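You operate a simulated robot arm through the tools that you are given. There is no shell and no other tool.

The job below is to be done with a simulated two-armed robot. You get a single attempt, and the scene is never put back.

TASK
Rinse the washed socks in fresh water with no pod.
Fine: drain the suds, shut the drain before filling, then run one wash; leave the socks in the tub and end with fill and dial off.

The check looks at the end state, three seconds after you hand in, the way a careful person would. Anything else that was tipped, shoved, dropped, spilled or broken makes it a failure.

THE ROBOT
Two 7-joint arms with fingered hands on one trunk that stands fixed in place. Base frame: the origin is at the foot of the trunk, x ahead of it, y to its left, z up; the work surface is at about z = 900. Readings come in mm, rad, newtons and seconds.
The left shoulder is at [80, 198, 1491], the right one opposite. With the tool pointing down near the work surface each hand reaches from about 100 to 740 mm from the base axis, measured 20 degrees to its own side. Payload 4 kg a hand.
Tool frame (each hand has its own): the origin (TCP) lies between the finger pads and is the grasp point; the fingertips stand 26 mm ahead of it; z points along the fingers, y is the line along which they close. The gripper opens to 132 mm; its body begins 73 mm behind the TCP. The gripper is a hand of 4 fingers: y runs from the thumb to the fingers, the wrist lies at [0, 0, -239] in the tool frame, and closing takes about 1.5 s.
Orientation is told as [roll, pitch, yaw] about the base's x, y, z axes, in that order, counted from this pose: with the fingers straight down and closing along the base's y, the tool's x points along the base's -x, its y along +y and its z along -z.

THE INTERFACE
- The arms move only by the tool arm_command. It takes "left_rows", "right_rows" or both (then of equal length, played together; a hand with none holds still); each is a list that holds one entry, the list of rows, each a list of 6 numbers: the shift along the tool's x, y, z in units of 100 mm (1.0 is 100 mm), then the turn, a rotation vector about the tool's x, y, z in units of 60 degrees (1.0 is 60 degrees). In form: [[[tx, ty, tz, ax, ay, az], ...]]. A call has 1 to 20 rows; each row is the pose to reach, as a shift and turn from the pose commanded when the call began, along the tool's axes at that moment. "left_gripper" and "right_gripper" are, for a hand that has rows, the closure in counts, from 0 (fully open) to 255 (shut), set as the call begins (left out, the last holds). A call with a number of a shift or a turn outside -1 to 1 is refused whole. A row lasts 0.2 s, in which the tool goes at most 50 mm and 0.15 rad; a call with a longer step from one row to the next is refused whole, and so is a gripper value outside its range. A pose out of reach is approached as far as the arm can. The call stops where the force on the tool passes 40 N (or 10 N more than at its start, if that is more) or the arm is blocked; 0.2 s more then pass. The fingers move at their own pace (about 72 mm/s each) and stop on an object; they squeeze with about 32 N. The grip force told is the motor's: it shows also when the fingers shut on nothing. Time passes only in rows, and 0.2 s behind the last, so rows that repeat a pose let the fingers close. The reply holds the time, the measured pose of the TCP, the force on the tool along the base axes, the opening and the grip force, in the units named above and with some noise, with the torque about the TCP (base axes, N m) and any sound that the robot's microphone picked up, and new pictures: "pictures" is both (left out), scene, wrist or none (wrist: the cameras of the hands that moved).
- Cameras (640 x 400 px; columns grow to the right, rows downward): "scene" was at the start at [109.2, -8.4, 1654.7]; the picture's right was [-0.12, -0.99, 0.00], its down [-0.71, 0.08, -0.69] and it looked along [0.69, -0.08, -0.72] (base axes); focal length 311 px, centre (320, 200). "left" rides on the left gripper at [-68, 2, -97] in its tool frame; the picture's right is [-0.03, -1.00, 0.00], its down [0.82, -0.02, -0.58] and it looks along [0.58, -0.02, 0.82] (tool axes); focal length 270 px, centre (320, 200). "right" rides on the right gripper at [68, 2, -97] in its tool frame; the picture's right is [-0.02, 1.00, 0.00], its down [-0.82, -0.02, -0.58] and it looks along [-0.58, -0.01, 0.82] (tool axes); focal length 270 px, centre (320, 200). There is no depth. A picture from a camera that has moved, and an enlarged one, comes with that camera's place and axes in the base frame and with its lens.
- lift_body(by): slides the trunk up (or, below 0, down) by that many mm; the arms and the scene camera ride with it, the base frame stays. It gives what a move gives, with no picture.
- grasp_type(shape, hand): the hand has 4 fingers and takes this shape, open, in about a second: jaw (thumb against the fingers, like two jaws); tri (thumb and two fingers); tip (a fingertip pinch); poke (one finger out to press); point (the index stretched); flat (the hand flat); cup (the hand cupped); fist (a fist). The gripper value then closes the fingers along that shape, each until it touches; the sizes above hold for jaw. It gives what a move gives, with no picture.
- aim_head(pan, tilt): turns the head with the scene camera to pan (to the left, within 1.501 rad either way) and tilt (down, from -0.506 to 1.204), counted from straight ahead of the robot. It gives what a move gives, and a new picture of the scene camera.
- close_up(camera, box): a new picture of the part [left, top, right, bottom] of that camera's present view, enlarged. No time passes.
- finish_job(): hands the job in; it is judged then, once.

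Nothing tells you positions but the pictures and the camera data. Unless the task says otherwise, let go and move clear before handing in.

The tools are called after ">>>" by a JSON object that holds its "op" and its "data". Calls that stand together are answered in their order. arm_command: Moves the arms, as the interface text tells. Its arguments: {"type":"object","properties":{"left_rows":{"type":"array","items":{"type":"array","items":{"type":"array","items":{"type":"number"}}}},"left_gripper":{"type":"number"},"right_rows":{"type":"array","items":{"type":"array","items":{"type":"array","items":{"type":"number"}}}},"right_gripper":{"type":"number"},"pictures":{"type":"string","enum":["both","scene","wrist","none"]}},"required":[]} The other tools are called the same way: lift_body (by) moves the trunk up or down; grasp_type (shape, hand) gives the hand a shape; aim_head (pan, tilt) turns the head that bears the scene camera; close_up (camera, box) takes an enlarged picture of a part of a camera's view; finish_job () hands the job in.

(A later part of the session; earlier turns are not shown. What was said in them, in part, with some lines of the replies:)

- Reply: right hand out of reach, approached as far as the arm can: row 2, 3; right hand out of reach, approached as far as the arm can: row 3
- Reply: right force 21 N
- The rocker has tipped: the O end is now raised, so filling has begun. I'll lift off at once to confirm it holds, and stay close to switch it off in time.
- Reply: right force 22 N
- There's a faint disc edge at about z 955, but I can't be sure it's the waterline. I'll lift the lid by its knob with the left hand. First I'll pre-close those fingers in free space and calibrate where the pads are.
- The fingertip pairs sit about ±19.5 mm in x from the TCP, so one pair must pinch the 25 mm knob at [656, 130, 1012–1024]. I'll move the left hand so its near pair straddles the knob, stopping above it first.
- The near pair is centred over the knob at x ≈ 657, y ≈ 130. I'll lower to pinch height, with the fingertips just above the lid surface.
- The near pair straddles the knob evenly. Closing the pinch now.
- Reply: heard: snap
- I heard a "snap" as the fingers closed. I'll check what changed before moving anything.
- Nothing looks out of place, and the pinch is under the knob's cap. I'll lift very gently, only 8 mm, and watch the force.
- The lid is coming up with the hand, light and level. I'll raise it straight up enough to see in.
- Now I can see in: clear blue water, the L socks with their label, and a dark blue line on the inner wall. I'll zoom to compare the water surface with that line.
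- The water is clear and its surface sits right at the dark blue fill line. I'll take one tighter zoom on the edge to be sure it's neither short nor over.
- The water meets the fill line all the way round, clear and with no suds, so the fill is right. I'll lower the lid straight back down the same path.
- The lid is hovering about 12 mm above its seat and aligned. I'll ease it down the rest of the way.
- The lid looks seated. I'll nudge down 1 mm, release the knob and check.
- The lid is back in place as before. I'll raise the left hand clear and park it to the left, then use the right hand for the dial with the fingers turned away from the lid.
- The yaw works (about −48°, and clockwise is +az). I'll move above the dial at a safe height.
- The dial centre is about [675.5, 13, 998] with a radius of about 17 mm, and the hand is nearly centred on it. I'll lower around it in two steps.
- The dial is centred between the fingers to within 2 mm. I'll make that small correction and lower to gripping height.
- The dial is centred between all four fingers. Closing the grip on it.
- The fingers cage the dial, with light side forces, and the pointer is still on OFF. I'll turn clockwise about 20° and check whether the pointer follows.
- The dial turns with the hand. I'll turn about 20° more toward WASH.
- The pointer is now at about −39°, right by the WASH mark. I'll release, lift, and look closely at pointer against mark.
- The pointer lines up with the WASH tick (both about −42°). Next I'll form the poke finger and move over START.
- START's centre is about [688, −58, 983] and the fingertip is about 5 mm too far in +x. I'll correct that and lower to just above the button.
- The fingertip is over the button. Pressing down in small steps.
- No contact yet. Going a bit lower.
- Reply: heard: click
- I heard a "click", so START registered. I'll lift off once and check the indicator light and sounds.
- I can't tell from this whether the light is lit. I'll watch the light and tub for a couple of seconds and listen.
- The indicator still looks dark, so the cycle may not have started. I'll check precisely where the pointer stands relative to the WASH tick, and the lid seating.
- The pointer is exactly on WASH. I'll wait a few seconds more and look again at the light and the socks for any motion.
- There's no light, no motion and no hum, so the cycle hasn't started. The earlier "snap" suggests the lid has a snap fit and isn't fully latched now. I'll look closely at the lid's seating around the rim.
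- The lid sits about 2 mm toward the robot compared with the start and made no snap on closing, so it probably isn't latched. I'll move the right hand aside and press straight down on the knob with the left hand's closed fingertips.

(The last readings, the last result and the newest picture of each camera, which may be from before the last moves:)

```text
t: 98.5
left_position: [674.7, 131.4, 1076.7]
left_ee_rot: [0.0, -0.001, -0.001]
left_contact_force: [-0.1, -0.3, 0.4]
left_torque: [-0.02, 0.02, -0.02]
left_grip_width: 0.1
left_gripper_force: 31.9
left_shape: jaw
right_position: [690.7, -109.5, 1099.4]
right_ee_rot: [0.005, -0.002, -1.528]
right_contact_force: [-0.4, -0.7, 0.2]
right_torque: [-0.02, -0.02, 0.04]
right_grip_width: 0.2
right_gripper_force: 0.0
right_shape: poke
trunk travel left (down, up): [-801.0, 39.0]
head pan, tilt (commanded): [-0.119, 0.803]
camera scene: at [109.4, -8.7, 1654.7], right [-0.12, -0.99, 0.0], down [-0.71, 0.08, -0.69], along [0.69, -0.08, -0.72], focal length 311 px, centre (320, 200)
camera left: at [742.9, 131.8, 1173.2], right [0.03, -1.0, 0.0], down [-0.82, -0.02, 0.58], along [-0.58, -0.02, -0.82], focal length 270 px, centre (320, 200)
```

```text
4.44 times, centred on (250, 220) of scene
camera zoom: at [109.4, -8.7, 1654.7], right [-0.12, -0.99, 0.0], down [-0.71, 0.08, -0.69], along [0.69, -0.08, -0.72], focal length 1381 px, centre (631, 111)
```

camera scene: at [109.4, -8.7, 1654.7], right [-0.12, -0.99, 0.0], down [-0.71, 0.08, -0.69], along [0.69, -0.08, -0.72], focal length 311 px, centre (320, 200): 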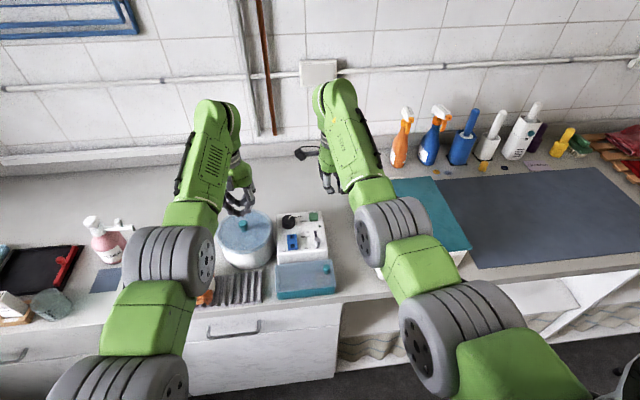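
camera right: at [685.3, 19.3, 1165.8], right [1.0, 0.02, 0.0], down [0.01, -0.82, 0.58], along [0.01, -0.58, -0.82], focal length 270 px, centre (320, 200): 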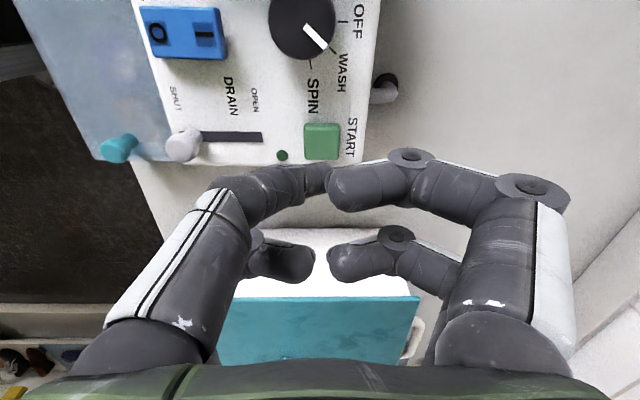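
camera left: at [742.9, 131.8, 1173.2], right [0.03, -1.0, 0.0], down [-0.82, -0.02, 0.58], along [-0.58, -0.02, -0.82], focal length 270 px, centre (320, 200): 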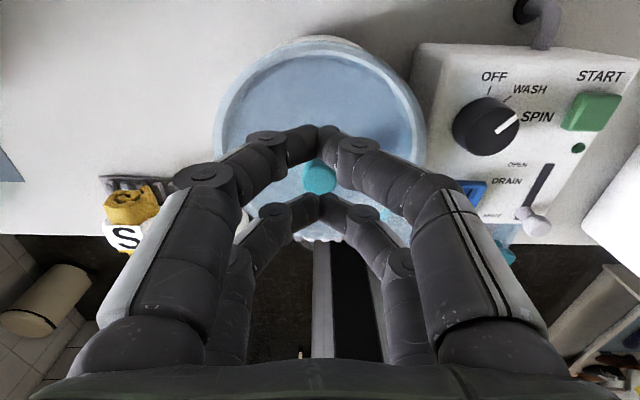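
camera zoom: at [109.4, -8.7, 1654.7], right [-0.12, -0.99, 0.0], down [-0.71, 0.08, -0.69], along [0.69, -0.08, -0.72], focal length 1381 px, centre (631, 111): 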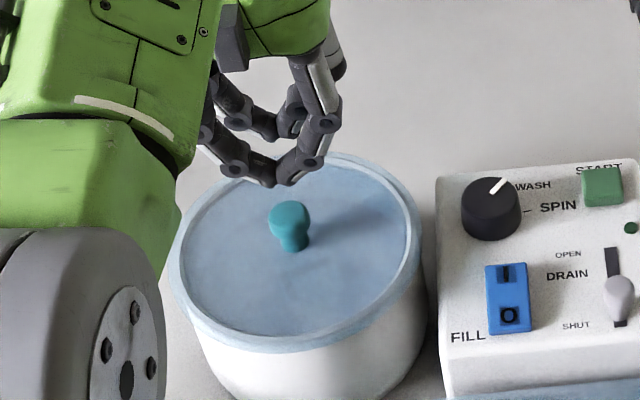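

The near fingertips are right above the knob. I'll lower to contact and press gently.

>>> {"op": "arm_command", "data": {"left_rows": [[[0, 0, 0.12, 0, 0, 0], [0, 0, 0.2, 0, 0, 0], [0, 0, 0.23, 0, 0, 0], [0, 0, 0.25, 0, 0, 0], [0, 0, 0.27, 0, 0, 0], [0, 0, 0.285, 0, 0, 0], [0, 0, 0.3, 0, 0, 0]]], "pictures": "wrist"}}

>>> {"op": "close_up", "data": {"camera": "scene", "box": [205, 175, 295, 265]}}

```text
t: 100.1
left_position: [674.2, 131.1, 1054.0]
left_ee_rot: [0.0, -0.012, 0.0]
left_contact_force: [9.0, 1.0, 34.6]
left_torque: [0.05, 0.49, -0.02]
left_grip_width: 0.1
left_gripper_force: 31.4
left_shape: jaw
right_position: [688.1, -110.4, 1101.3]
right_ee_rot: [0.009, 0.0, -1.529]
right_contact_force: [-0.5, 0.6, 0.1]
right_torque: [0.01, -0.02, -0.02]
right_grip_width: 0.2
right_gripper_force: 0.1
right_shape: poke
trunk travel left (down, up): [-801.0, 39.0]
head pan, tilt (commanded): [-0.119, 0.803]
heard: snap
camera left: at [741.1, 132.6, 1150.8], right [0.03, -1.0, 0.0], down [-0.82, -0.02, 0.57], along [-0.57, -0.01, -0.82], focal length 270 px, centre (320, 200)
```

left: 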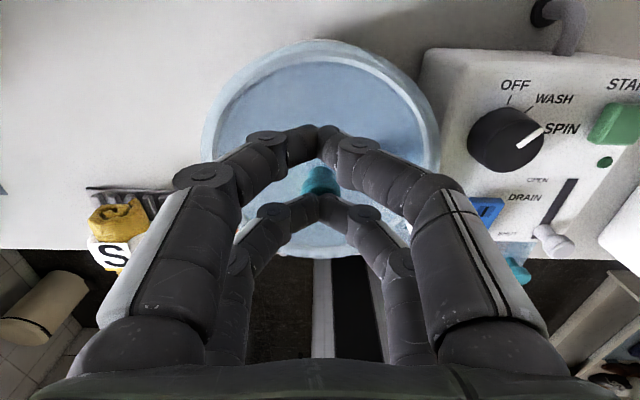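

```text
4.44 times, centred on (250, 220) of scene
camera zoom: at [104.8, -9.8, 1655.4], right [-0.12, -0.99, 0.0], down [-0.71, 0.09, -0.7], along [0.69, -0.08, -0.72], focal length 1381 px, centre (631, 111)
```

zoom: 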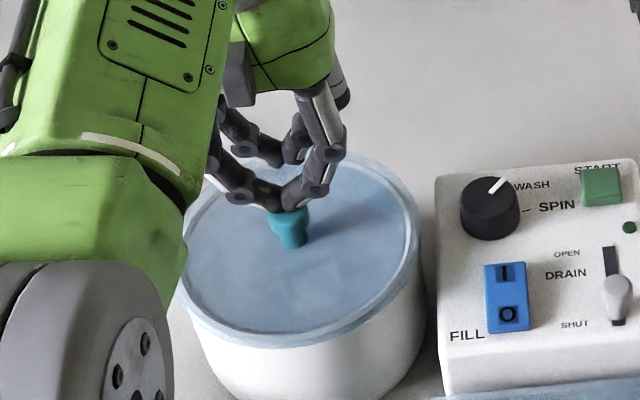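

A "snap" with 35 N of downward force: the lid is latched. I'll lift straight off and check it.

>>> {"op": "arm_command", "data": {"left_rows": [[[0, 0, -0.1, 0, 0, 0], [0, 0, -0.3, 0, 0, 0], [0, 0, -0.6, 0, 0, 0], [0, 0, -0.9, 0, 0, 0]]], "pictures": "none"}}

>>> {"op": "arm_command", "data": {"left_rows": [[[-0.1, 0.3, -0.15, 0, 0, 0], [-0.25, 0.6, -0.3, 0, 0, 0], [-0.38, 0.93, -0.5, 0, 0, 0]]], "pictures": "both"}}

>>> {"op": "close_up", "data": {"camera": "scene", "box": [212, 200, 284, 272]}}

>>> {"op": "close_up", "data": {"camera": "scene", "box": [265, 190, 345, 260]}}

```text
t: 101.1
left_position: [673.7, 132.4, 1134.3]
left_ee_rot: [0.0, 0.002, 0.001]
left_contact_force: [0.4, -0.1, -0.6]
left_torque: [-0.01, 0.01, 0.01]
left_grip_width: 0.0
left_gripper_force: 32.0
left_shape: jaw
right_position: [689.9, -109.6, 1098.5]
right_ee_rot: [0.005, -0.001, -1.53]
right_contact_force: [0.2, -0.7, 0.6]
right_torque: [0.03, -0.01, 0.01]
right_grip_width: 0.0
right_gripper_force: 0.1
right_shape: poke
trunk travel left (down, up): [-801.0, 39.0]
head pan, tilt (commanded): [-0.119, 0.803]
```

```text
t: 101.9
left_position: [713.5, 227.0, 1184.1]
left_ee_rot: [-0.001, 0.004, -0.002]
left_contact_force: [-0.3, 0.4, -0.2]
left_torque: [-0.02, 0.0, -0.03]
left_grip_width: 0.0
left_gripper_force: 31.9
left_shape: jaw
right_position: [691.2, -110.8, 1097.7]
right_ee_rot: [0.006, -0.002, -1.53]
right_contact_force: [0.2, -0.5, 0.1]
right_torque: [-0.01, -0.01, 0.02]
right_grip_width: 0.3
right_gripper_force: 0.0
right_shape: poke
trunk travel left (down, up): [-801.0, 39.0]
head pan, tilt (commanded): [-0.119, 0.803]
camera scene: at [110.0, -7.5, 1654.5], right [-0.12, -0.99, 0.0], down [-0.71, 0.08, -0.69], along [0.69, -0.08, -0.72], focal length 311 px, centre (320, 200)
camera left: at [781.4, 227.6, 1280.9], right [0.03, -1.0, 0.0], down [-0.81, -0.02, 0.58], along [-0.58, -0.02, -0.81], focal length 270 px, centre (320, 200)
```

scene: 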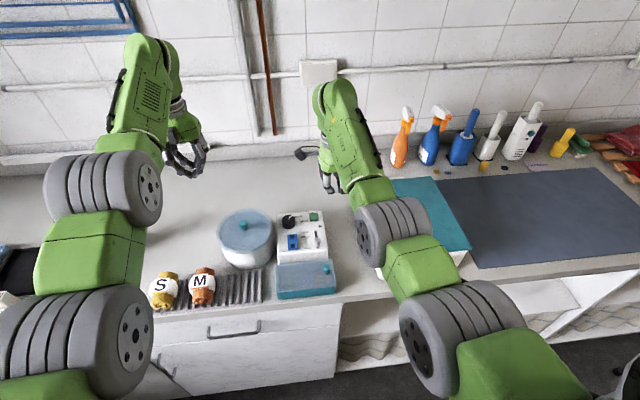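
left: 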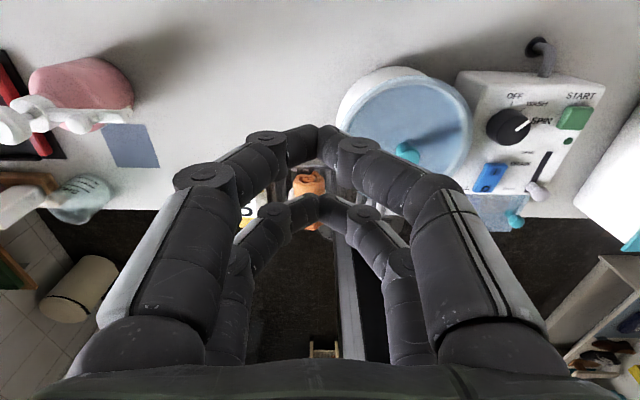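

```text
5.56 times, centred on (248, 236) of scene
camera zoom: at [110.0, -7.5, 1654.5], right [-0.12, -0.99, 0.0], down [-0.71, 0.08, -0.69], along [0.69, -0.08, -0.72], focal length 1726 px, centre (720, 0)
```

zoom: 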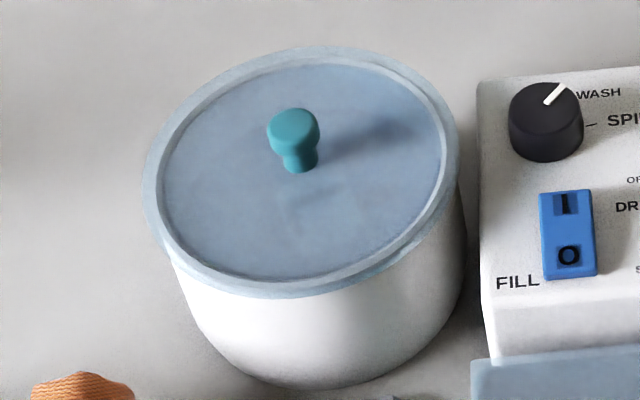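

```text
5.71 times, centred on (305, 225) of scene
camera zoom: at [110.0, -7.5, 1654.5], right [-0.12, -0.99, 0.0], down [-0.71, 0.08, -0.69], along [0.69, -0.08, -0.72], focal length 1776 px, centre (406, 57)
```

zoom: 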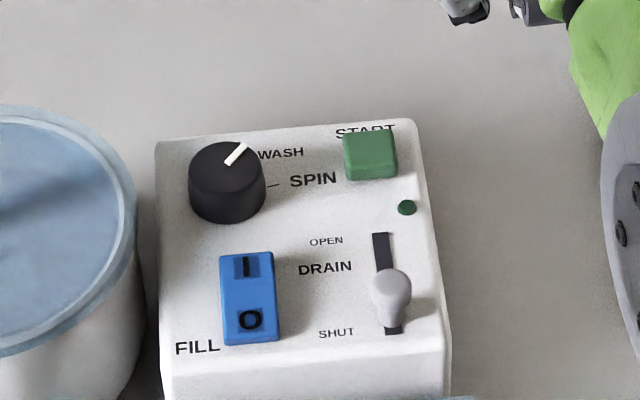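

The lid is back exactly as at the start. I'll bring the poke finger back over START and press again.

>>> {"op": "arm_command", "data": {"right_rows": [[[0.2, 0, 0.1, 0, 0, 0], [0.4, 0, 0.2, 0, 0, 0], [0.6, 0, 0.3, 0, 0, 0], [0.6, 0, 0.5, 0, 0, 0], [0.6, 0, 0.7, 0, 0, 0]]], "pictures": "none"}}

>>> {"op": "close_up", "data": {"camera": "right", "box": [200, 90, 460, 280]}}

>>> {"op": "close_up", "data": {"camera": "scene", "box": [265, 190, 345, 260]}}

```text
t: 103.1
left_position: [713.3, 224.2, 1185.6]
left_ee_rot: [0.0, -0.001, -0.002]
left_contact_force: [-0.3, 0.7, -0.4]
left_torque: [-0.02, 0.03, -0.02]
left_grip_width: 0.0
left_gripper_force: 31.5
left_shape: jaw
right_position: [686.3, -47.6, 1028.8]
right_ee_rot: [0.006, -0.001, -1.528]
right_contact_force: [0.0, 0.3, -0.6]
right_torque: [-0.02, 0.06, 0.02]
right_grip_width: 0.0
right_gripper_force: 0.1
right_shape: poke
trunk travel left (down, up): [-801.0, 39.0]
head pan, tilt (commanded): [-0.119, 0.803]
```

```text
2.11 times, centred on (330, 185) of right
camera zoom: at [684.5, 21.7, 1125.2], right [1.0, 0.02, 0.01], down [0.01, -0.82, 0.58], along [0.01, -0.58, -0.82], focal length 569 px, centre (299, 232)
```

zoom: 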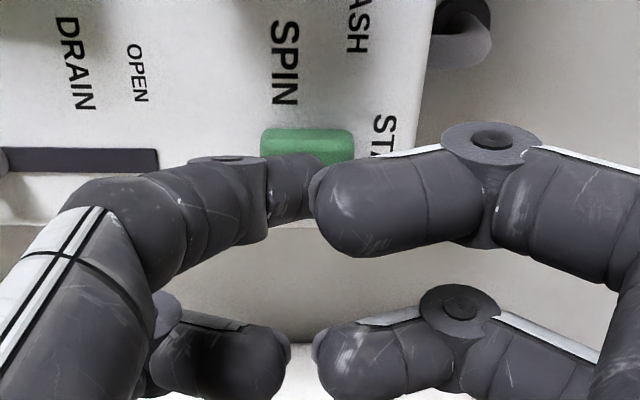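

```text
5.71 times, centred on (305, 225) of scene
camera zoom: at [110.0, -8.8, 1654.6], right [-0.12, -0.99, 0.0], down [-0.71, 0.09, -0.69], along [0.69, -0.08, -0.72], focal length 1776 px, centre (406, 57)
```

zoom: 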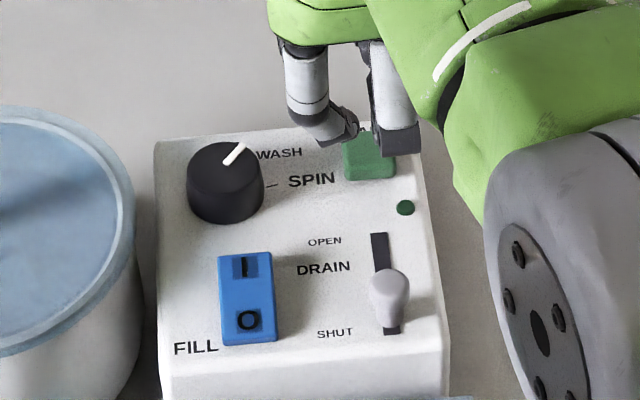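

Aligned over START. Pressing once.

>>> {"op": "arm_command", "data": {"right_rows": [[[0, 0, 0.08, 0, 0, 0], [0, 0, 0.13, 0, 0, 0], [0, 0, 0.16, 0, 0, 0], [0, 0, 0.18, 0, 0, 0], [0, 0, 0.2, 0, 0, 0]]], "pictures": "none"}}

>>> {"op": "close_up", "data": {"camera": "scene", "box": [265, 190, 345, 260]}}

```text
t: 104.3
left_position: [711.4, 226.1, 1187.1]
left_ee_rot: [0.001, -0.001, 0.001]
left_contact_force: [0.1, 0.0, -0.7]
left_torque: [0.0, -0.02, -0.03]
left_grip_width: 0.0
left_gripper_force: 31.5
left_shape: jaw
right_position: [685.6, -47.6, 1009.9]
right_ee_rot: [0.007, -0.001, -1.53]
right_contact_force: [-1.1, 2.0, 5.5]
right_torque: [0.06, 0.02, 0.0]
right_grip_width: 0.1
right_gripper_force: 0.0
right_shape: poke
trunk travel left (down, up): [-801.0, 39.0]
head pan, tilt (commanded): [-0.119, 0.803]
heard: click
```

```text
5.71 times, centred on (305, 225) of scene
camera zoom: at [107.2, -7.8, 1654.9], right [-0.12, -0.99, 0.0], down [-0.71, 0.08, -0.7], along [0.69, -0.08, -0.72], focal length 1776 px, centre (406, 57)
```

zoom: 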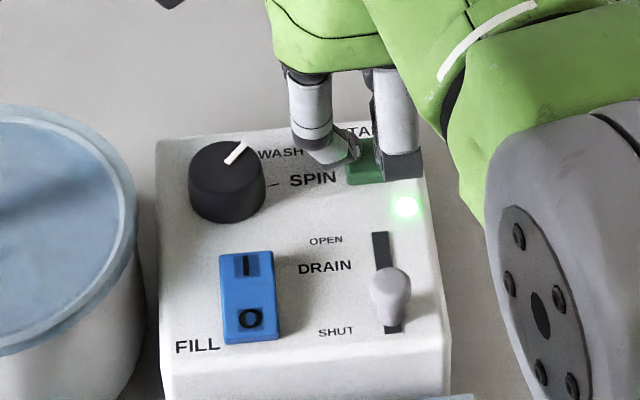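

The indicator is now bright green: the wash is running. I'll lift off and watch until it goes out.

>>> {"op": "arm_command", "data": {"right_rows": [[[0, 0, -0.15, 0, 0, 0], [0, 0, -0.4, 0, 0, 0], [0, 0, -0.65, 0, 0, 0], [0, 0, -0.65, 0, 0, 0], [0, 0, -0.65, 0, 0, 0]]], "pictures": "none"}}

>>> {"op": "close_up", "data": {"camera": "scene", "box": [205, 190, 345, 280]}}

>>> {"op": "arm_command", "data": {"right_rows": [[[0, 0, 0, 0, 0, 0], [0, 0, 0, 0, 0, 0], [0, 0, 0, 0, 0, 0], [0, 0, 0, 0, 0, 0], [0, 0, 0, 0, 0, 0], [0, 0, 0, 0, 0, 0], [0, 0, 0, 0, 0, 0], [0, 0, 0, 0, 0, 0], [0, 0, 0, 0, 0, 0], [0, 0, 0, 0, 0, 0]]], "pictures": "none"}}

>>> {"op": "close_up", "data": {"camera": "scene", "box": [205, 190, 345, 280]}}

```text
t: 105.5
left_position: [714.2, 225.2, 1185.9]
left_ee_rot: [-0.001, 0.001, 0.0]
left_contact_force: [0.9, 0.0, 0.0]
left_torque: [-0.02, 0.01, -0.01]
left_grip_width: 0.0
left_gripper_force: 32.4
left_shape: jaw
right_position: [688.3, -48.0, 1073.3]
right_ee_rot: [0.005, -0.003, -1.53]
right_contact_force: [1.0, 0.5, -0.6]
right_torque: [0.0, 0.03, 0.01]
right_grip_width: 0.0
right_gripper_force: 0.0
right_shape: poke
trunk travel left (down, up): [-801.0, 39.0]
head pan, tilt (commanded): [-0.119, 0.803]
```

```text
4.44 times, centred on (275, 235) of scene
camera zoom: at [109.9, -8.7, 1654.6], right [-0.12, -0.99, 0.0], down [-0.71, 0.08, -0.69], along [0.69, -0.08, -0.72], focal length 1381 px, centre (520, 44)
```

zoom: 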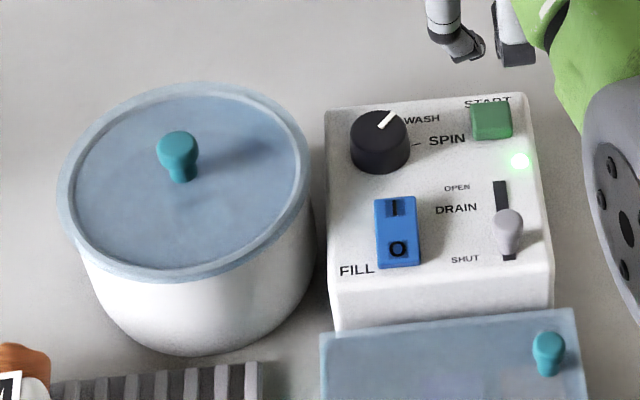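

```text
t: 107.7
left_position: [714.2, 226.2, 1186.3]
left_ee_rot: [0.001, 0.0, 0.0]
left_contact_force: [0.1, -0.5, 0.0]
left_torque: [0.01, 0.01, 0.0]
left_grip_width: 0.1
left_gripper_force: 31.8
left_shape: jaw
right_position: [687.4, -49.0, 1072.9]
right_ee_rot: [0.005, -0.002, -1.53]
right_contact_force: [-0.2, -0.3, 0.0]
right_torque: [0.01, -0.04, -0.01]
right_grip_width: 0.0
right_gripper_force: 0.1
right_shape: poke
trunk travel left (down, up): [-801.0, 39.0]
head pan, tilt (commanded): [-0.119, 0.803]
```

```text
4.44 times, centred on (275, 235) of scene
camera zoom: at [109.3, -8.4, 1654.7], right [-0.12, -0.99, 0.0], down [-0.71, 0.08, -0.69], along [0.69, -0.08, -0.72], focal length 1381 px, centre (520, 44)
```

zoom: 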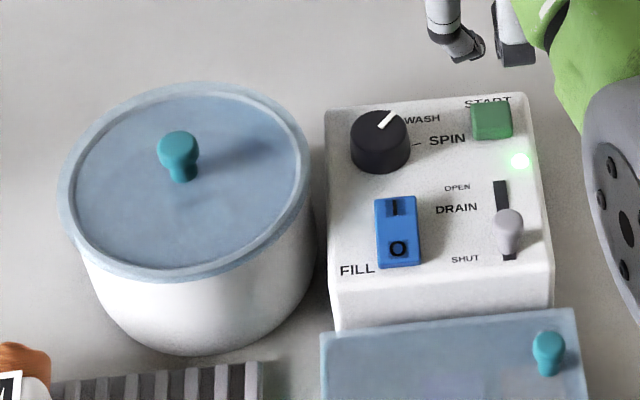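

The wash is running, light on and nothing leaking. I'll wait on, checking for the end of the cycle.

>>> {"op": "arm_command", "data": {"right_rows": [[[0, 0, 0, 0, 0, 0], [0, 0, 0, 0, 0, 0], [0, 0, 0, 0, 0, 0], [0, 0, 0, 0, 0, 0], [0, 0, 0, 0, 0, 0], [0, 0, 0, 0, 0, 0], [0, 0, 0, 0, 0, 0], [0, 0, 0, 0, 0, 0], [0, 0, 0, 0, 0, 0], [0, 0, 0, 0, 0, 0], [0, 0, 0, 0, 0, 0], [0, 0, 0, 0, 0, 0], [0, 0, 0, 0, 0, 0], [0, 0, 0, 0, 0, 0], [0, 0, 0, 0, 0, 0]]], "pictures": "none"}}

>>> {"op": "close_up", "data": {"camera": "scene", "box": [205, 190, 345, 280]}}

>>> {"op": "arm_command", "data": {"right_rows": [[[0, 0, 0, 0, 0, 0], [0, 0, 0, 0, 0, 0], [0, 0, 0, 0, 0, 0], [0, 0, 0, 0, 0, 0], [0, 0, 0, 0, 0, 0], [0, 0, 0, 0, 0, 0], [0, 0, 0, 0, 0, 0], [0, 0, 0, 0, 0, 0], [0, 0, 0, 0, 0, 0], [0, 0, 0, 0, 0, 0], [0, 0, 0, 0, 0, 0], [0, 0, 0, 0, 0, 0], [0, 0, 0, 0, 0, 0], [0, 0, 0, 0, 0, 0], [0, 0, 0, 0, 0, 0]]], "pictures": "none"}}

>>> {"op": "close_up", "data": {"camera": "scene", "box": [205, 190, 345, 280]}}

```text
t: 110.9
left_position: [713.8, 225.2, 1186.3]
left_ee_rot: [-0.001, 0.001, 0.0]
left_contact_force: [0.2, 0.0, -1.2]
left_torque: [-0.01, -0.01, -0.03]
left_grip_width: 0.2
left_gripper_force: 32.0
left_shape: jaw
right_position: [687.5, -47.9, 1071.9]
right_ee_rot: [0.006, 0.0, -1.528]
right_contact_force: [-0.8, -1.0, -0.6]
right_torque: [0.01, 0.01, -0.01]
right_grip_width: 0.0
right_gripper_force: 0.0
right_shape: poke
trunk travel left (down, up): [-801.0, 39.0]
head pan, tilt (commanded): [-0.119, 0.803]
```

```text
4.44 times, centred on (275, 235) of scene
camera zoom: at [109.4, -8.4, 1654.7], right [-0.12, -0.99, 0.0], down [-0.71, 0.08, -0.69], along [0.69, -0.08, -0.72], focal length 1381 px, centre (520, 44)
```

zoom: 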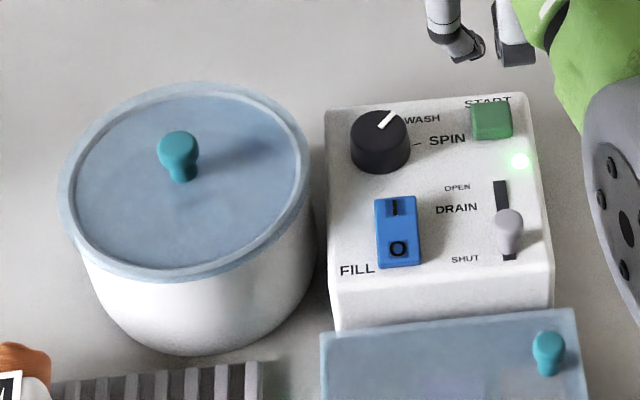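

```text
t: 114.1
left_position: [713.3, 224.8, 1186.3]
left_ee_rot: [0.0, 0.0, 0.001]
left_contact_force: [-0.4, 0.0, 1.0]
left_torque: [0.0, -0.02, 0.0]
left_grip_width: 0.0
left_gripper_force: 32.0
left_shape: jaw
right_position: [687.5, -49.0, 1072.2]
right_ee_rot: [0.007, -0.002, -1.529]
right_contact_force: [0.7, 0.0, -0.5]
right_torque: [-0.02, 0.01, 0.0]
right_grip_width: 0.1
right_gripper_force: 0.1
right_shape: poke
trunk travel left (down, up): [-801.0, 39.0]
head pan, tilt (commanded): [-0.119, 0.803]
```

```text
4.44 times, centred on (275, 235) of scene
camera zoom: at [109.4, -8.4, 1654.7], right [-0.12, -0.99, 0.0], down [-0.71, 0.08, -0.69], along [0.69, -0.08, -0.72], focal length 1381 px, centre (520, 44)
```

zoom: 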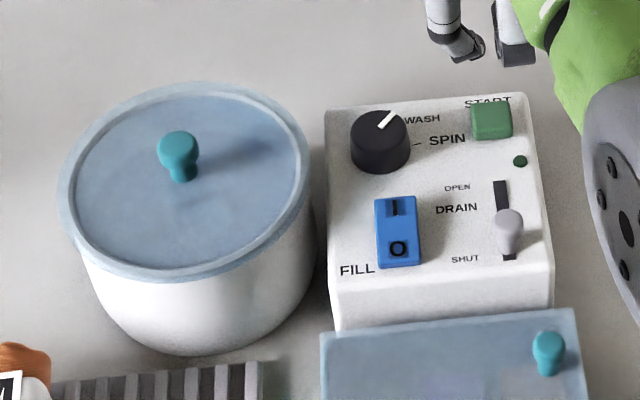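

The light has gone out, so the one wash is complete. Next I'll reshape the right hand to grip the dial again and turn it back to OFF.

>>> {"op": "grasp_type", "data": {"shape": "jaw", "hand": "right"}}

>>> {"op": "arm_command", "data": {"right_rows": [[[0, 0, 0, 0, 0, 0], [0, 0, 0, 0, 0, 0], [0.2, -0.03, 0, 0, 0, 0], [0.42, -0.06, 0, 0, 0, 0], [0.635, -0.099, 0, 0, 0, 0], [0.635, -0.099, 0.1, 0, 0, 0]]], "right_gripper": 180, "pictures": "both"}}

>>> {"op": "close_up", "data": {"camera": "right", "box": [220, 60, 440, 220]}}

>>> {"op": "close_up", "data": {"camera": "scene", "box": [250, 180, 330, 250]}}

```text
t: 115.0
left_position: [712.7, 224.4, 1186.1]
left_ee_rot: [0.0, 0.0, 0.0]
left_contact_force: [0.2, -0.4, 0.7]
left_torque: [0.03, 0.01, 0.0]
left_grip_width: 0.1
left_gripper_force: 32.3
left_shape: jaw
right_position: [687.4, -48.7, 1072.0]
right_ee_rot: [0.005, -0.001, -1.529]
right_contact_force: [0.4, 0.0, -0.4]
right_torque: [0.02, -0.03, -0.01]
right_grip_width: 132.0
right_gripper_force: 0.1
right_shape: jaw
trunk travel left (down, up): [-801.0, 39.0]
head pan, tilt (commanded): [-0.119, 0.803]
```

```text
t: 116.4
left_position: [712.9, 224.6, 1186.6]
left_ee_rot: [0.0, 0.0, 0.001]
left_contact_force: [0.6, -0.4, 0.2]
left_torque: [-0.04, 0.0, 0.0]
left_grip_width: 0.0
left_gripper_force: 31.0
left_shape: jaw
right_position: [674.1, 13.7, 1062.4]
right_ee_rot: [0.006, -0.001, -1.529]
right_contact_force: [-0.6, -0.4, 0.2]
right_torque: [-0.01, -0.03, 0.02]
right_grip_width: 38.9
right_gripper_force: 0.1
right_shape: jaw
trunk travel left (down, up): [-801.0, 39.0]
head pan, tilt (commanded): [-0.119, 0.803]
camera scene: at [109.6, -8.8, 1654.6], right [-0.12, -0.99, 0.0], down [-0.71, 0.09, -0.69], along [0.69, -0.08, -0.72], focal length 311 px, centre (320, 200)
camera right: at [672.5, 83.4, 1160.0], right [1.0, 0.02, 0.0], down [0.01, -0.82, 0.58], along [0.01, -0.58, -0.82], focal length 270 px, centre (320, 200)
```

scene: 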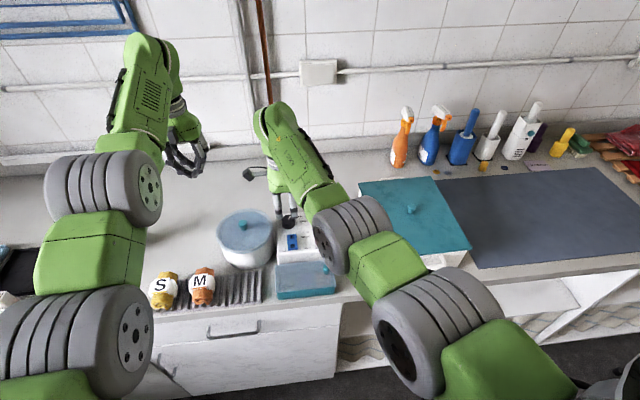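
right: 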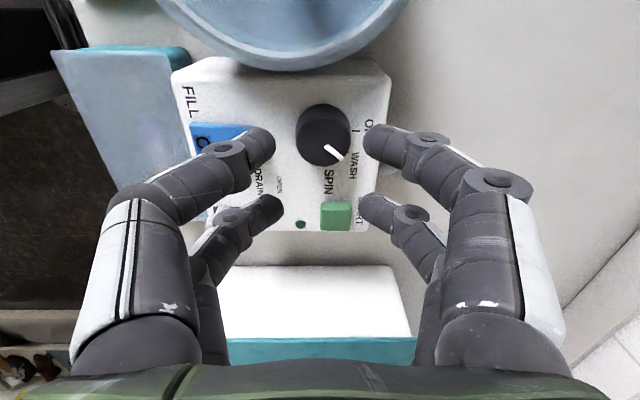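

```text
2.50 times, centred on (330, 140) of right
camera zoom: at [672.5, 83.4, 1160.0], right [1.0, 0.02, 0.0], down [0.01, -0.82, 0.58], along [0.01, -0.58, -0.82], focal length 676 px, centre (295, 350)
```

zoom: 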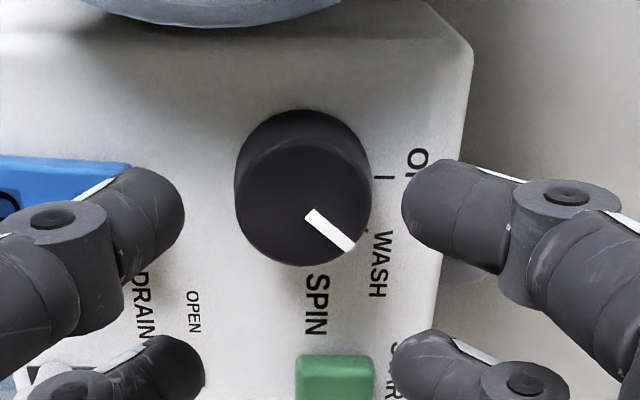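

```text
5.71 times, centred on (290, 215) of scene
camera zoom: at [109.6, -8.8, 1654.6], right [-0.12, -0.99, 0.0], down [-0.71, 0.09, -0.69], along [0.69, -0.08, -0.72], focal length 1776 px, centre (491, 114)
```

zoom: 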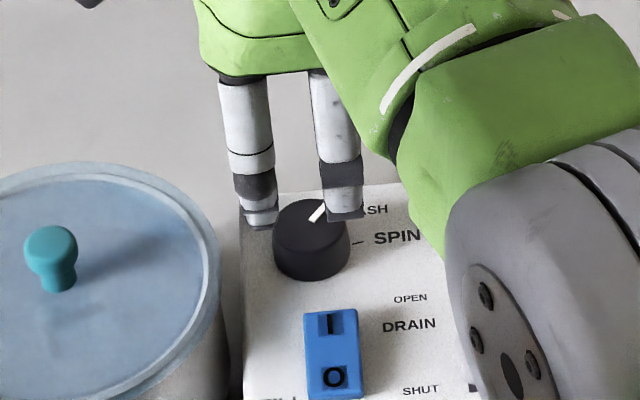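

The hand is centred over the dial (centre about [676, 14]). Lowering around it.

>>> {"op": "arm_command", "data": {"right_rows": [[[0, 0.01, 0.2, 0, 0, 0], [0, 0.01, 0.38, 0, 0, 0], [0, 0.01, 0.48, 0, 0, 0], [0, 0.01, 0.55, 0, 0, 0]]], "pictures": "wrist"}}

>>> {"op": "close_up", "data": {"camera": "right", "box": [220, 90, 440, 250]}}

>>> {"op": "close_up", "data": {"camera": "scene", "box": [250, 180, 330, 250]}}

```text
t: 117.4
left_position: [712.9, 224.4, 1186.7]
left_ee_rot: [0.0, 0.0, 0.004]
left_contact_force: [1.0, 0.6, 0.4]
left_torque: [-0.03, 0.01, 0.01]
left_grip_width: 0.0
left_gripper_force: 32.0
left_shape: jaw
right_position: [675.0, 14.2, 1008.0]
right_ee_rot: [0.007, -0.001, -1.528]
right_contact_force: [0.4, -0.7, 0.5]
right_torque: [-0.05, 0.01, -0.01]
right_grip_width: 39.0
right_gripper_force: 0.0
right_shape: jaw
trunk travel left (down, up): [-801.0, 39.0]
head pan, tilt (commanded): [-0.119, 0.803]
camera right: at [673.6, 82.7, 1105.9], right [1.0, 0.02, 0.01], down [0.01, -0.82, 0.58], along [0.02, -0.58, -0.82], focal length 270 px, centre (320, 200)
```

right: 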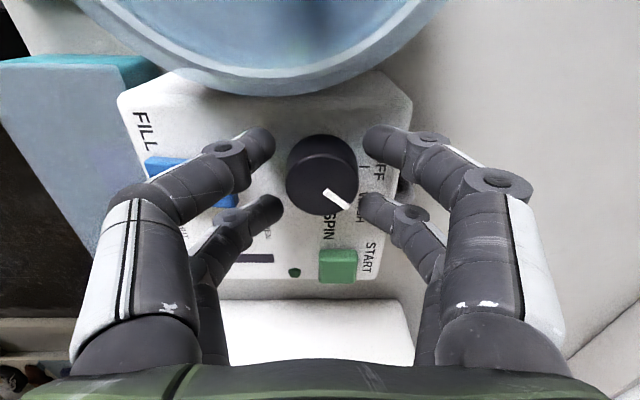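

```text
2.50 times, centred on (330, 170) of right
camera zoom: at [673.6, 82.7, 1105.9], right [1.0, 0.02, 0.01], down [0.01, -0.82, 0.58], along [0.02, -0.58, -0.82], focal length 676 px, centre (295, 275)
```

zoom: 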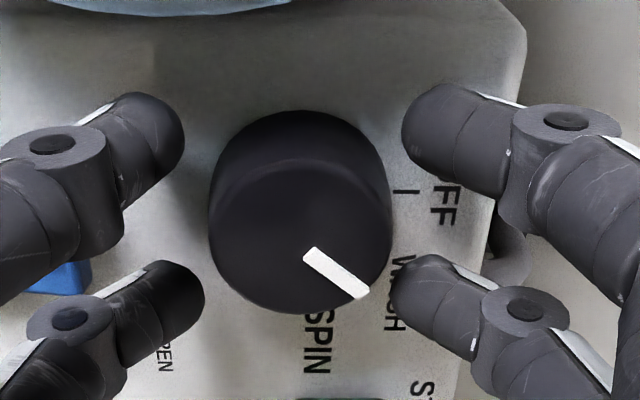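

```text
5.71 times, centred on (290, 215) of scene
camera zoom: at [109.2, -8.3, 1654.7], right [-0.12, -0.99, 0.0], down [-0.71, 0.08, -0.69], along [0.69, -0.08, -0.72], focal length 1776 px, centre (491, 114)
```

zoom: 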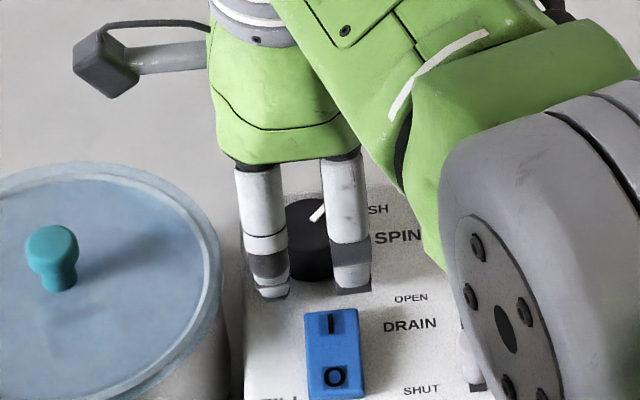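

Centred. Closing on the dial, then turning it counter-clockwise by the same 40°.

>>> {"op": "arm_command", "data": {"right_rows": [[[0, 0, 0, 0, 0, 0], [0, 0, 0, 0, 0, 0], [0, 0, 0, 0, 0, 0], [0, 0, 0, 0, 0, 0], [0, 0, 0, 0, 0, 0]]], "right_gripper": 255, "pictures": "none"}}

>>> {"op": "close_up", "data": {"camera": "right", "box": [220, 90, 440, 250]}}

>>> {"op": "arm_command", "data": {"right_rows": [[[0, 0, 0, 0, 0, -0.08], [0, 0, 0, 0, 0, -0.16], [0, 0, 0, 0, 0, -0.24], [0, 0, 0, 0, 0, -0.33]]], "pictures": "none"}}

>>> {"op": "close_up", "data": {"camera": "right", "box": [220, 90, 440, 250]}}

```text
t: 118.6
left_position: [715.7, 225.7, 1184.9]
left_ee_rot: [0.0, 0.002, 0.0]
left_contact_force: [-0.1, -0.9, 0.8]
left_torque: [0.01, 0.03, 0.01]
left_grip_width: 0.1
left_gripper_force: 32.4
left_shape: jaw
right_position: [677.2, 13.9, 1008.4]
right_ee_rot: [0.007, -0.001, -1.529]
right_contact_force: [6.1, 0.9, -0.1]
right_torque: [-0.13, -0.12, 0.03]
right_grip_width: 5.1
right_gripper_force: 32.2
right_shape: jaw
trunk travel left (down, up): [-801.0, 39.0]
head pan, tilt (commanded): [-0.119, 0.803]
```

```text
2.50 times, centred on (330, 170) of right
camera zoom: at [674.8, 82.9, 1105.6], right [1.0, 0.02, 0.01], down [0.01, -0.82, 0.58], along [0.02, -0.58, -0.82], focal length 676 px, centre (295, 275)
```

zoom: 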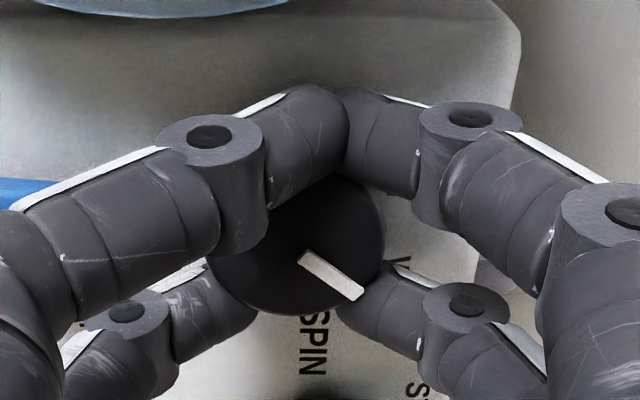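

```text
t: 119.6
left_position: [716.1, 225.5, 1187.2]
left_ee_rot: [0.0, -0.001, 0.002]
left_contact_force: [0.7, -0.9, 0.0]
left_torque: [-0.02, -0.01, -0.02]
left_grip_width: 0.2
left_gripper_force: 31.8
left_shape: jaw
right_position: [676.7, 13.5, 1008.7]
right_ee_rot: [0.005, -0.002, -1.181]
right_contact_force: [5.5, 0.8, 5.0]
right_torque: [-0.1, -0.18, -0.03]
right_grip_width: 4.9
right_gripper_force: 32.0
right_shape: jaw
trunk travel left (down, up): [-801.0, 39.0]
head pan, tilt (commanded): [-0.119, 0.803]
```

```text
2.50 times, centred on (330, 170) of right
camera zoom: at [651.1, 78.5, 1105.3], right [0.93, 0.36, 0.01], down [0.29, -0.76, 0.58], along [0.21, -0.54, -0.81], focal length 676 px, centre (295, 275)
```

zoom: 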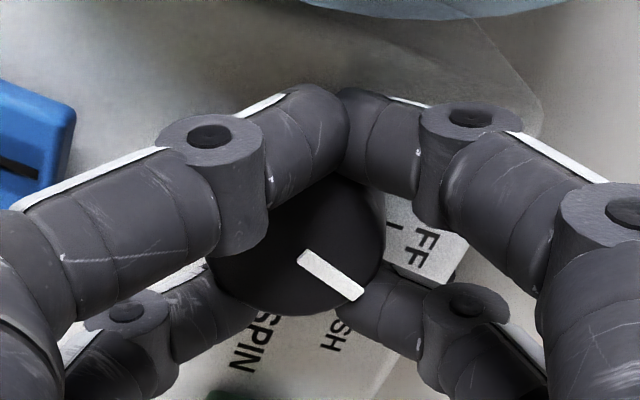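

The dial is following. Turning the remaining 20° to OFF.

>>> {"op": "arm_command", "data": {"right_rows": [[[0, 0, 0, 0, 0, -0.08], [0, 0, 0, 0, 0, -0.16], [0, 0, 0, 0, 0, -0.24], [0, 0, 0, 0, 0, -0.335], [0, 0, 0, 0, 0, -0.335]]], "pictures": "wrist"}}

>>> {"op": "close_up", "data": {"camera": "right", "box": [220, 90, 440, 250]}}

```text
t: 120.8
left_position: [714.3, 224.2, 1186.9]
left_ee_rot: [0.0, 0.0, -0.001]
left_contact_force: [0.4, 0.0, -0.1]
left_torque: [0.03, 0.0, 0.02]
left_grip_width: 0.1
left_gripper_force: 31.7
left_shape: jaw
right_position: [676.9, 14.0, 1007.9]
right_ee_rot: [0.005, -0.007, -0.832]
right_contact_force: [5.2, -0.2, 5.2]
right_torque: [-0.04, -0.24, -0.06]
right_grip_width: 4.8
right_gripper_force: 32.2
right_shape: jaw
trunk travel left (down, up): [-801.0, 39.0]
head pan, tilt (commanded): [-0.119, 0.803]
camera right: at [630.3, 66.1, 1105.2], right [0.76, 0.66, 0.0], down [0.53, -0.62, 0.58], along [0.38, -0.44, -0.81], focal length 270 px, centre (320, 200)
```

right: 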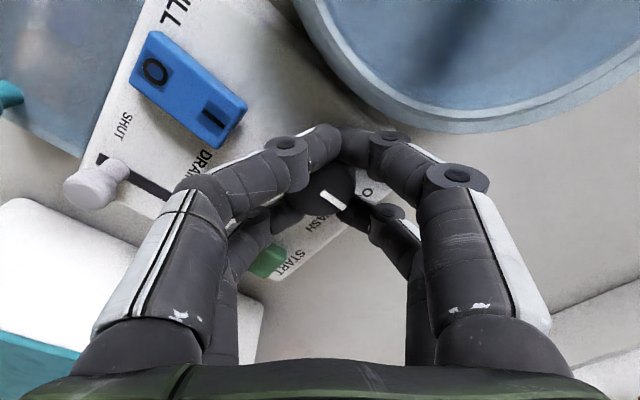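

```text
2.50 times, centred on (330, 170) of right
camera zoom: at [630.3, 66.1, 1105.2], right [0.76, 0.66, 0.0], down [0.53, -0.62, 0.58], along [0.38, -0.44, -0.81], focal length 676 px, centre (295, 275)
```

zoom: 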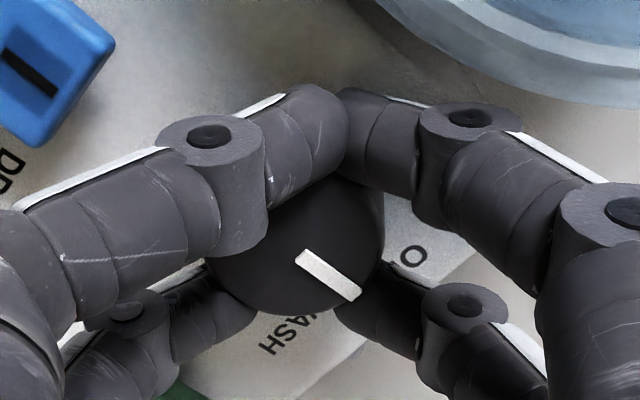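

The hand is back at its original yaw, so the dial should be at OFF. I'll release, lift, and verify.

>>> {"op": "arm_command", "data": {"right_rows": [[[0, 0, 0, 0, 0, 0], [0, 0, 0, 0, 0, 0], [0, 0, 0, 0, 0, 0]]], "right_gripper": 180, "pictures": "none"}}

>>> {"op": "arm_command", "data": {"right_rows": [[[0, 0, -0.2, 0, 0, 0], [0, 0, -0.4, 0, 0, 0], [0, 0, -0.7, 0, 0, 0]]], "pictures": "wrist"}}

>>> {"op": "close_up", "data": {"camera": "right", "box": [250, 70, 410, 200]}}

>>> {"op": "close_up", "data": {"camera": "left", "box": [430, 60, 610, 200]}}

>>> {"op": "close_up", "data": {"camera": "scene", "box": [205, 190, 345, 280]}}

```text
t: 121.6
left_position: [712.2, 223.9, 1187.5]
left_ee_rot: [0.0, 0.0, 0.0]
left_contact_force: [0.4, -0.5, 0.1]
left_torque: [0.03, 0.0, 0.02]
left_grip_width: 0.0
left_gripper_force: 32.2
left_shape: jaw
right_position: [673.9, 13.2, 1007.8]
right_ee_rot: [0.004, -0.003, -0.833]
right_contact_force: [-0.5, 0.4, 0.1]
right_torque: [0.0, 0.02, 0.0]
right_grip_width: 38.4
right_gripper_force: 0.1
right_shape: jaw
trunk travel left (down, up): [-801.0, 39.0]
head pan, tilt (commanded): [-0.119, 0.803]
```

```text
t: 122.4
left_position: [713.1, 225.1, 1185.8]
left_ee_rot: [0.001, -0.001, -0.001]
left_contact_force: [-1.2, 0.7, -0.2]
left_torque: [-0.02, 0.0, 0.02]
left_grip_width: 0.2
left_gripper_force: 31.8
left_shape: jaw
right_position: [674.9, 14.9, 1076.8]
right_ee_rot: [0.001, -0.005, -0.831]
right_contact_force: [0.0, 0.9, 0.5]
right_torque: [0.01, 0.03, -0.03]
right_grip_width: 38.6
right_gripper_force: 0.0
right_shape: jaw
trunk travel left (down, up): [-801.0, 39.0]
head pan, tilt (commanded): [-0.119, 0.803]
camera right: at [629.8, 67.8, 1174.1], right [0.76, 0.65, 0.0], down [0.53, -0.62, 0.58], along [0.38, -0.44, -0.81], focal length 270 px, centre (320, 200)
```

right: 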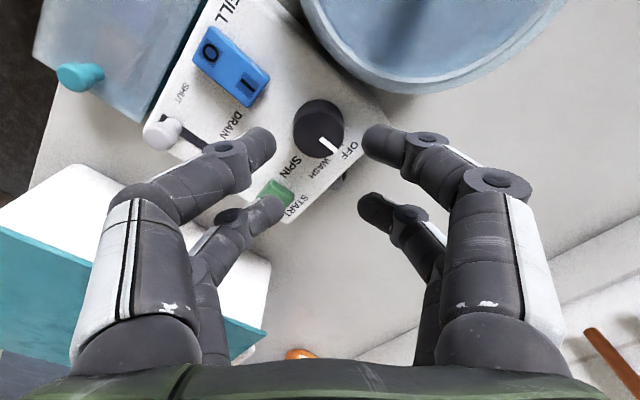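

```text
3.08 times, centred on (330, 135) of right
camera zoom: at [629.8, 67.8, 1174.1], right [0.76, 0.65, 0.0], down [0.53, -0.62, 0.58], along [0.38, -0.44, -0.81], focal length 832 px, centre (289, 400)
```

zoom: 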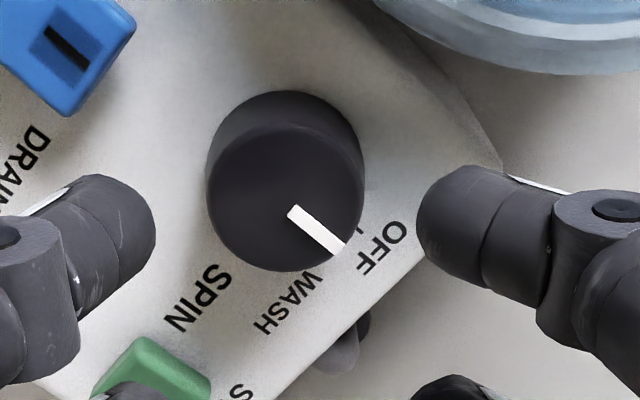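

```text
2.86 times, centred on (520, 130) of left
camera zoom: at [780.5, 226.8, 1282.6], right [0.03, -1.0, 0.0], down [-0.82, -0.02, 0.58], along [-0.58, -0.02, -0.82], focal length 772 px, centre (-251, 400)
```

zoom: 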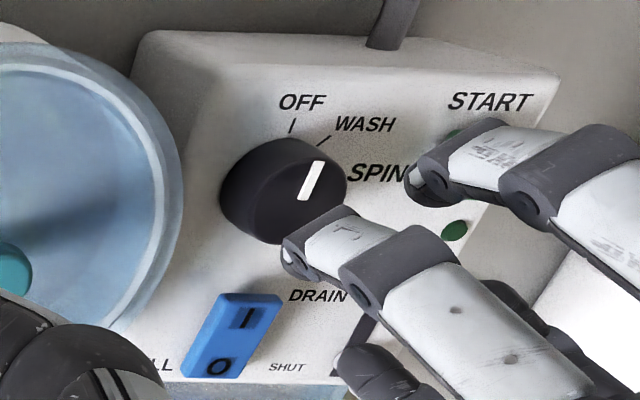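

```text
4.44 times, centred on (275, 235) of scene
camera zoom: at [108.7, -8.4, 1654.6], right [-0.12, -0.99, 0.0], down [-0.71, 0.08, -0.69], along [0.69, -0.08, -0.72], focal length 1381 px, centre (520, 44)
```

zoom: 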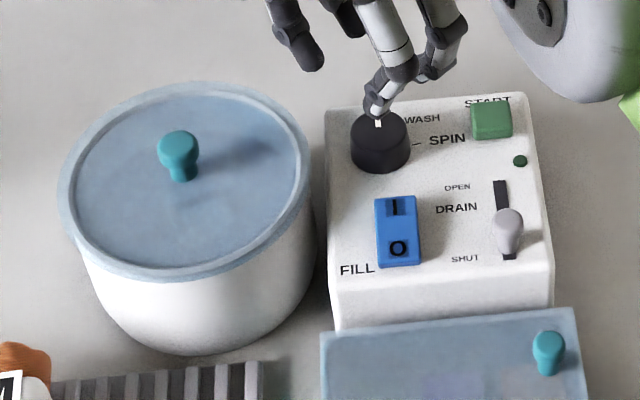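

The pointer is back at OFF (about −1°, same as at the start), with fill at O, drain SHUT, the light off and the lid on. I'll retract both hands clear and take a last look around.

>>> {"op": "arm_command", "data": {"right_rows": [[[0, 0, -0.3, 0, 0, 0], [0, 0, -0.6, 0, 0, 0], [-0.25, -0.22, -0.75, 0, 0, 0], [-0.5, -0.45, -0.85, 0, 0, 0], [-0.74, -0.67, -0.9, 0, 0, 0]]], "left_rows": [[[0.1, 0.05, -0.05, 0, 0, 0], [0.3, 0.15, -0.1, 0, 0, 0], [0.5, 0.25, -0.2, 0, 0, 0], [0.75, 0.35, -0.3, 0, 0, 0], [1.0, 0.45, -0.32, 0, 0, 0]]], "left_gripper": 0, "pictures": "none"}}

>>> {"op": "arm_command", "data": {"right_rows": [[[-0.15, -0.15, 0, 0, 0, -0.13], [-0.3, -0.3, 0, 0, 0, -0.26], [-0.45, -0.45, 0, 0, 0, -0.39], [-0.6, -0.55, 0, 0, 0, -0.52], [-0.74, -0.67, 0, 0, 0, -0.65], [-0.74, -0.67, 0, 0, 0, -0.78]]], "pictures": "both"}}

>>> {"op": "close_up", "data": {"camera": "scene", "box": [120, 190, 350, 330]}}

>>> {"op": "close_up", "data": {"camera": "scene", "box": [272, 205, 328, 255]}}

>>> {"op": "close_up", "data": {"camera": "scene", "box": [212, 200, 284, 272]}}

```text
t: 123.6
left_position: [612.3, 270.3, 1219.7]
left_ee_rot: [-0.002, -0.001, 0.0]
left_contact_force: [-0.3, 0.4, 0.2]
left_torque: [0.04, -0.04, 0.02]
left_grip_width: 132.0
left_gripper_force: 0.1
left_shape: jaw
right_position: [698.3, -72.8, 1167.6]
right_ee_rot: [0.002, -0.004, -0.83]
right_contact_force: [0.0, -0.2, -0.4]
right_torque: [-0.01, 0.01, -0.01]
right_grip_width: 38.6
right_gripper_force: 0.0
right_shape: jaw
right hand out of reach, approached as far as the arm can: row 3, 4, 5
trunk travel left (down, up): [-801.0, 39.0]
head pan, tilt (commanded): [-0.119, 0.803]
```

```text
t: 125.0
left_position: [613.5, 271.1, 1217.8]
left_ee_rot: [0.001, 0.0, -0.001]
left_contact_force: [0.7, 0.5, 0.1]
left_torque: [0.0, 0.0, -0.01]
left_grip_width: 131.6
left_gripper_force: 0.1
left_shape: jaw
right_position: [711.6, -171.0, 1168.6]
right_ee_rot: [-0.002, -0.003, -0.011]
right_contact_force: [-0.3, 0.1, 0.7]
right_torque: [-0.01, 0.06, 0.0]
right_grip_width: 38.5
right_gripper_force: 0.1
right_shape: jaw
right hand out of reach, approached as far as the arm can: row 1, 2, 3, 4, 5, 6
trunk travel left (down, up): [-801.0, 39.0]
head pan, tilt (commanded): [-0.119, 0.803]
camera scene: at [109.0, -8.5, 1654.7], right [-0.12, -0.99, 0.0], down [-0.71, 0.08, -0.69], along [0.69, -0.08, -0.72], focal length 311 px, centre (320, 200)
camera right: at [641.8, -168.4, 1265.5], right [0.04, 1.0, 0.0], down [0.81, -0.03, 0.58], along [0.58, -0.02, -0.81], focal length 270 px, centre (320, 200)
```

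scene: 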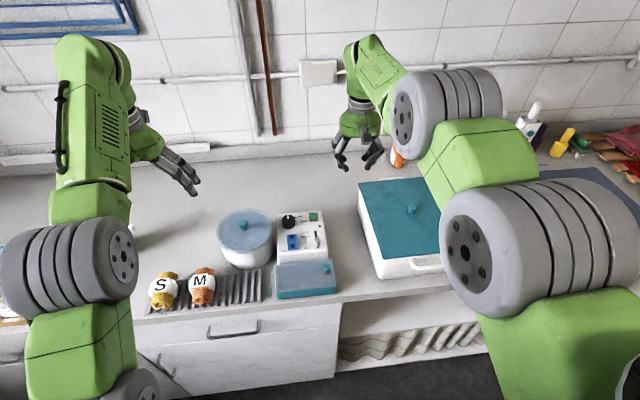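
right: 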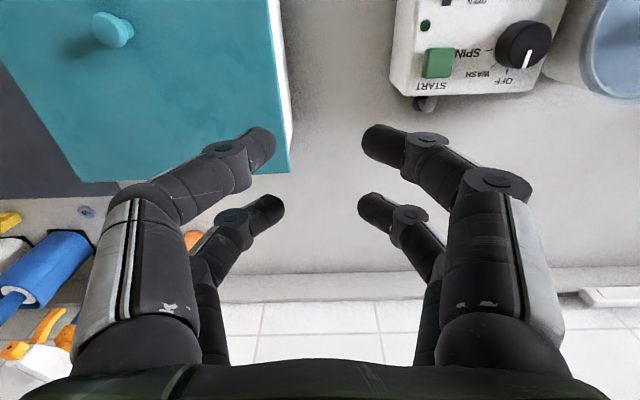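

```text
2.78 times, centred on (235, 260) of scene
camera zoom: at [109.0, -8.5, 1654.7], right [-0.12, -0.99, 0.0], down [-0.71, 0.08, -0.69], along [0.69, -0.08, -0.72], focal length 865 px, centre (556, 33)
```

zoom: 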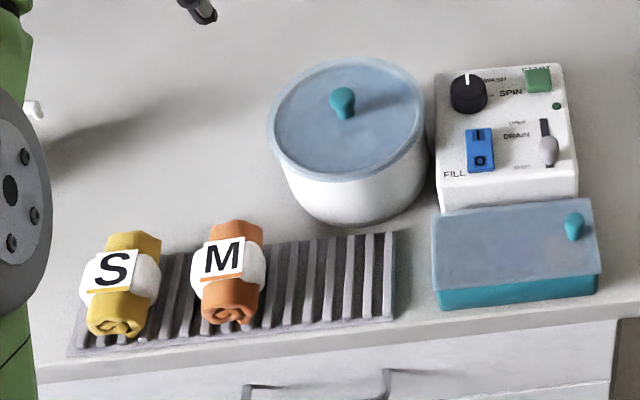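

```text
8.00 times, centred on (300, 230) of scene
camera zoom: at [109.0, -8.5, 1654.7], right [-0.12, -0.99, 0.0], down [-0.71, 0.08, -0.69], along [0.69, -0.08, -0.72], focal length 2486 px, centre (480, -40)
```

zoom: 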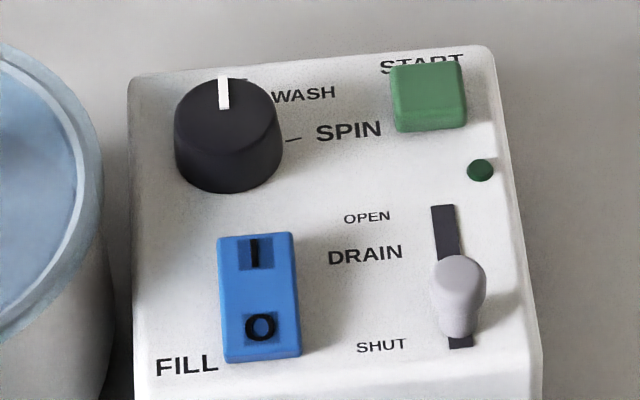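

```text
5.56 times, centred on (248, 236) of scene
camera zoom: at [109.0, -8.5, 1654.7], right [-0.12, -0.99, 0.0], down [-0.71, 0.08, -0.69], along [0.69, -0.08, -0.72], focal length 1726 px, centre (720, 0)
```

zoom: 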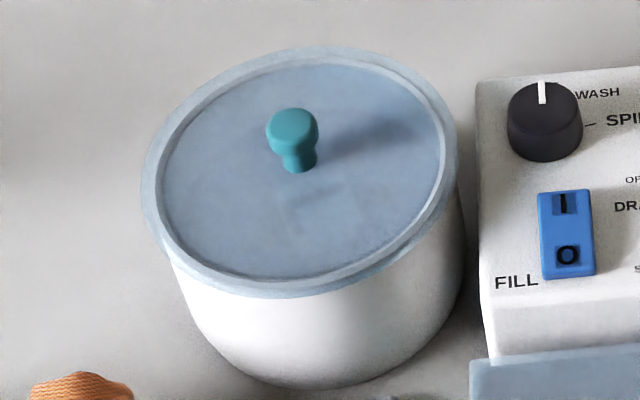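

Everything matches the required end state: dial OFF, fill O, drain SHUT, light out, lid latched and socks in clear rinse water. The pod box and the S and M rolls are untouched, and both hands are clear. Handing in.

>>> {"op": "finish_job", "data": {}}

```text
The job is handed in.
```

The L socks were rinsed in fresh water with no pod, and the job is handed in; I haven't been told the result of the check.

- **Drain:** I opened the drain, gave the suds about 28 seconds to run out, and shut it before filling.
- **Fill:** I filled for about 8.5 seconds and switched the fill off. With the lid lifted for a look, the water was clear, with no suds, and sat right at the fill line.
- **Wash:** My first press of START did nothing, because I had put the lid back without latching it. I pressed the lid down until it snapped and pressed START again. The light came on, one wash ran, and the light went out by itself.
- **End state:** The dial is at OFF, fill at O and drain at SHUT. The lid is latched and the socks are still in the tub. The pod box and the S and M rolls were never touched, and both hands are clear.
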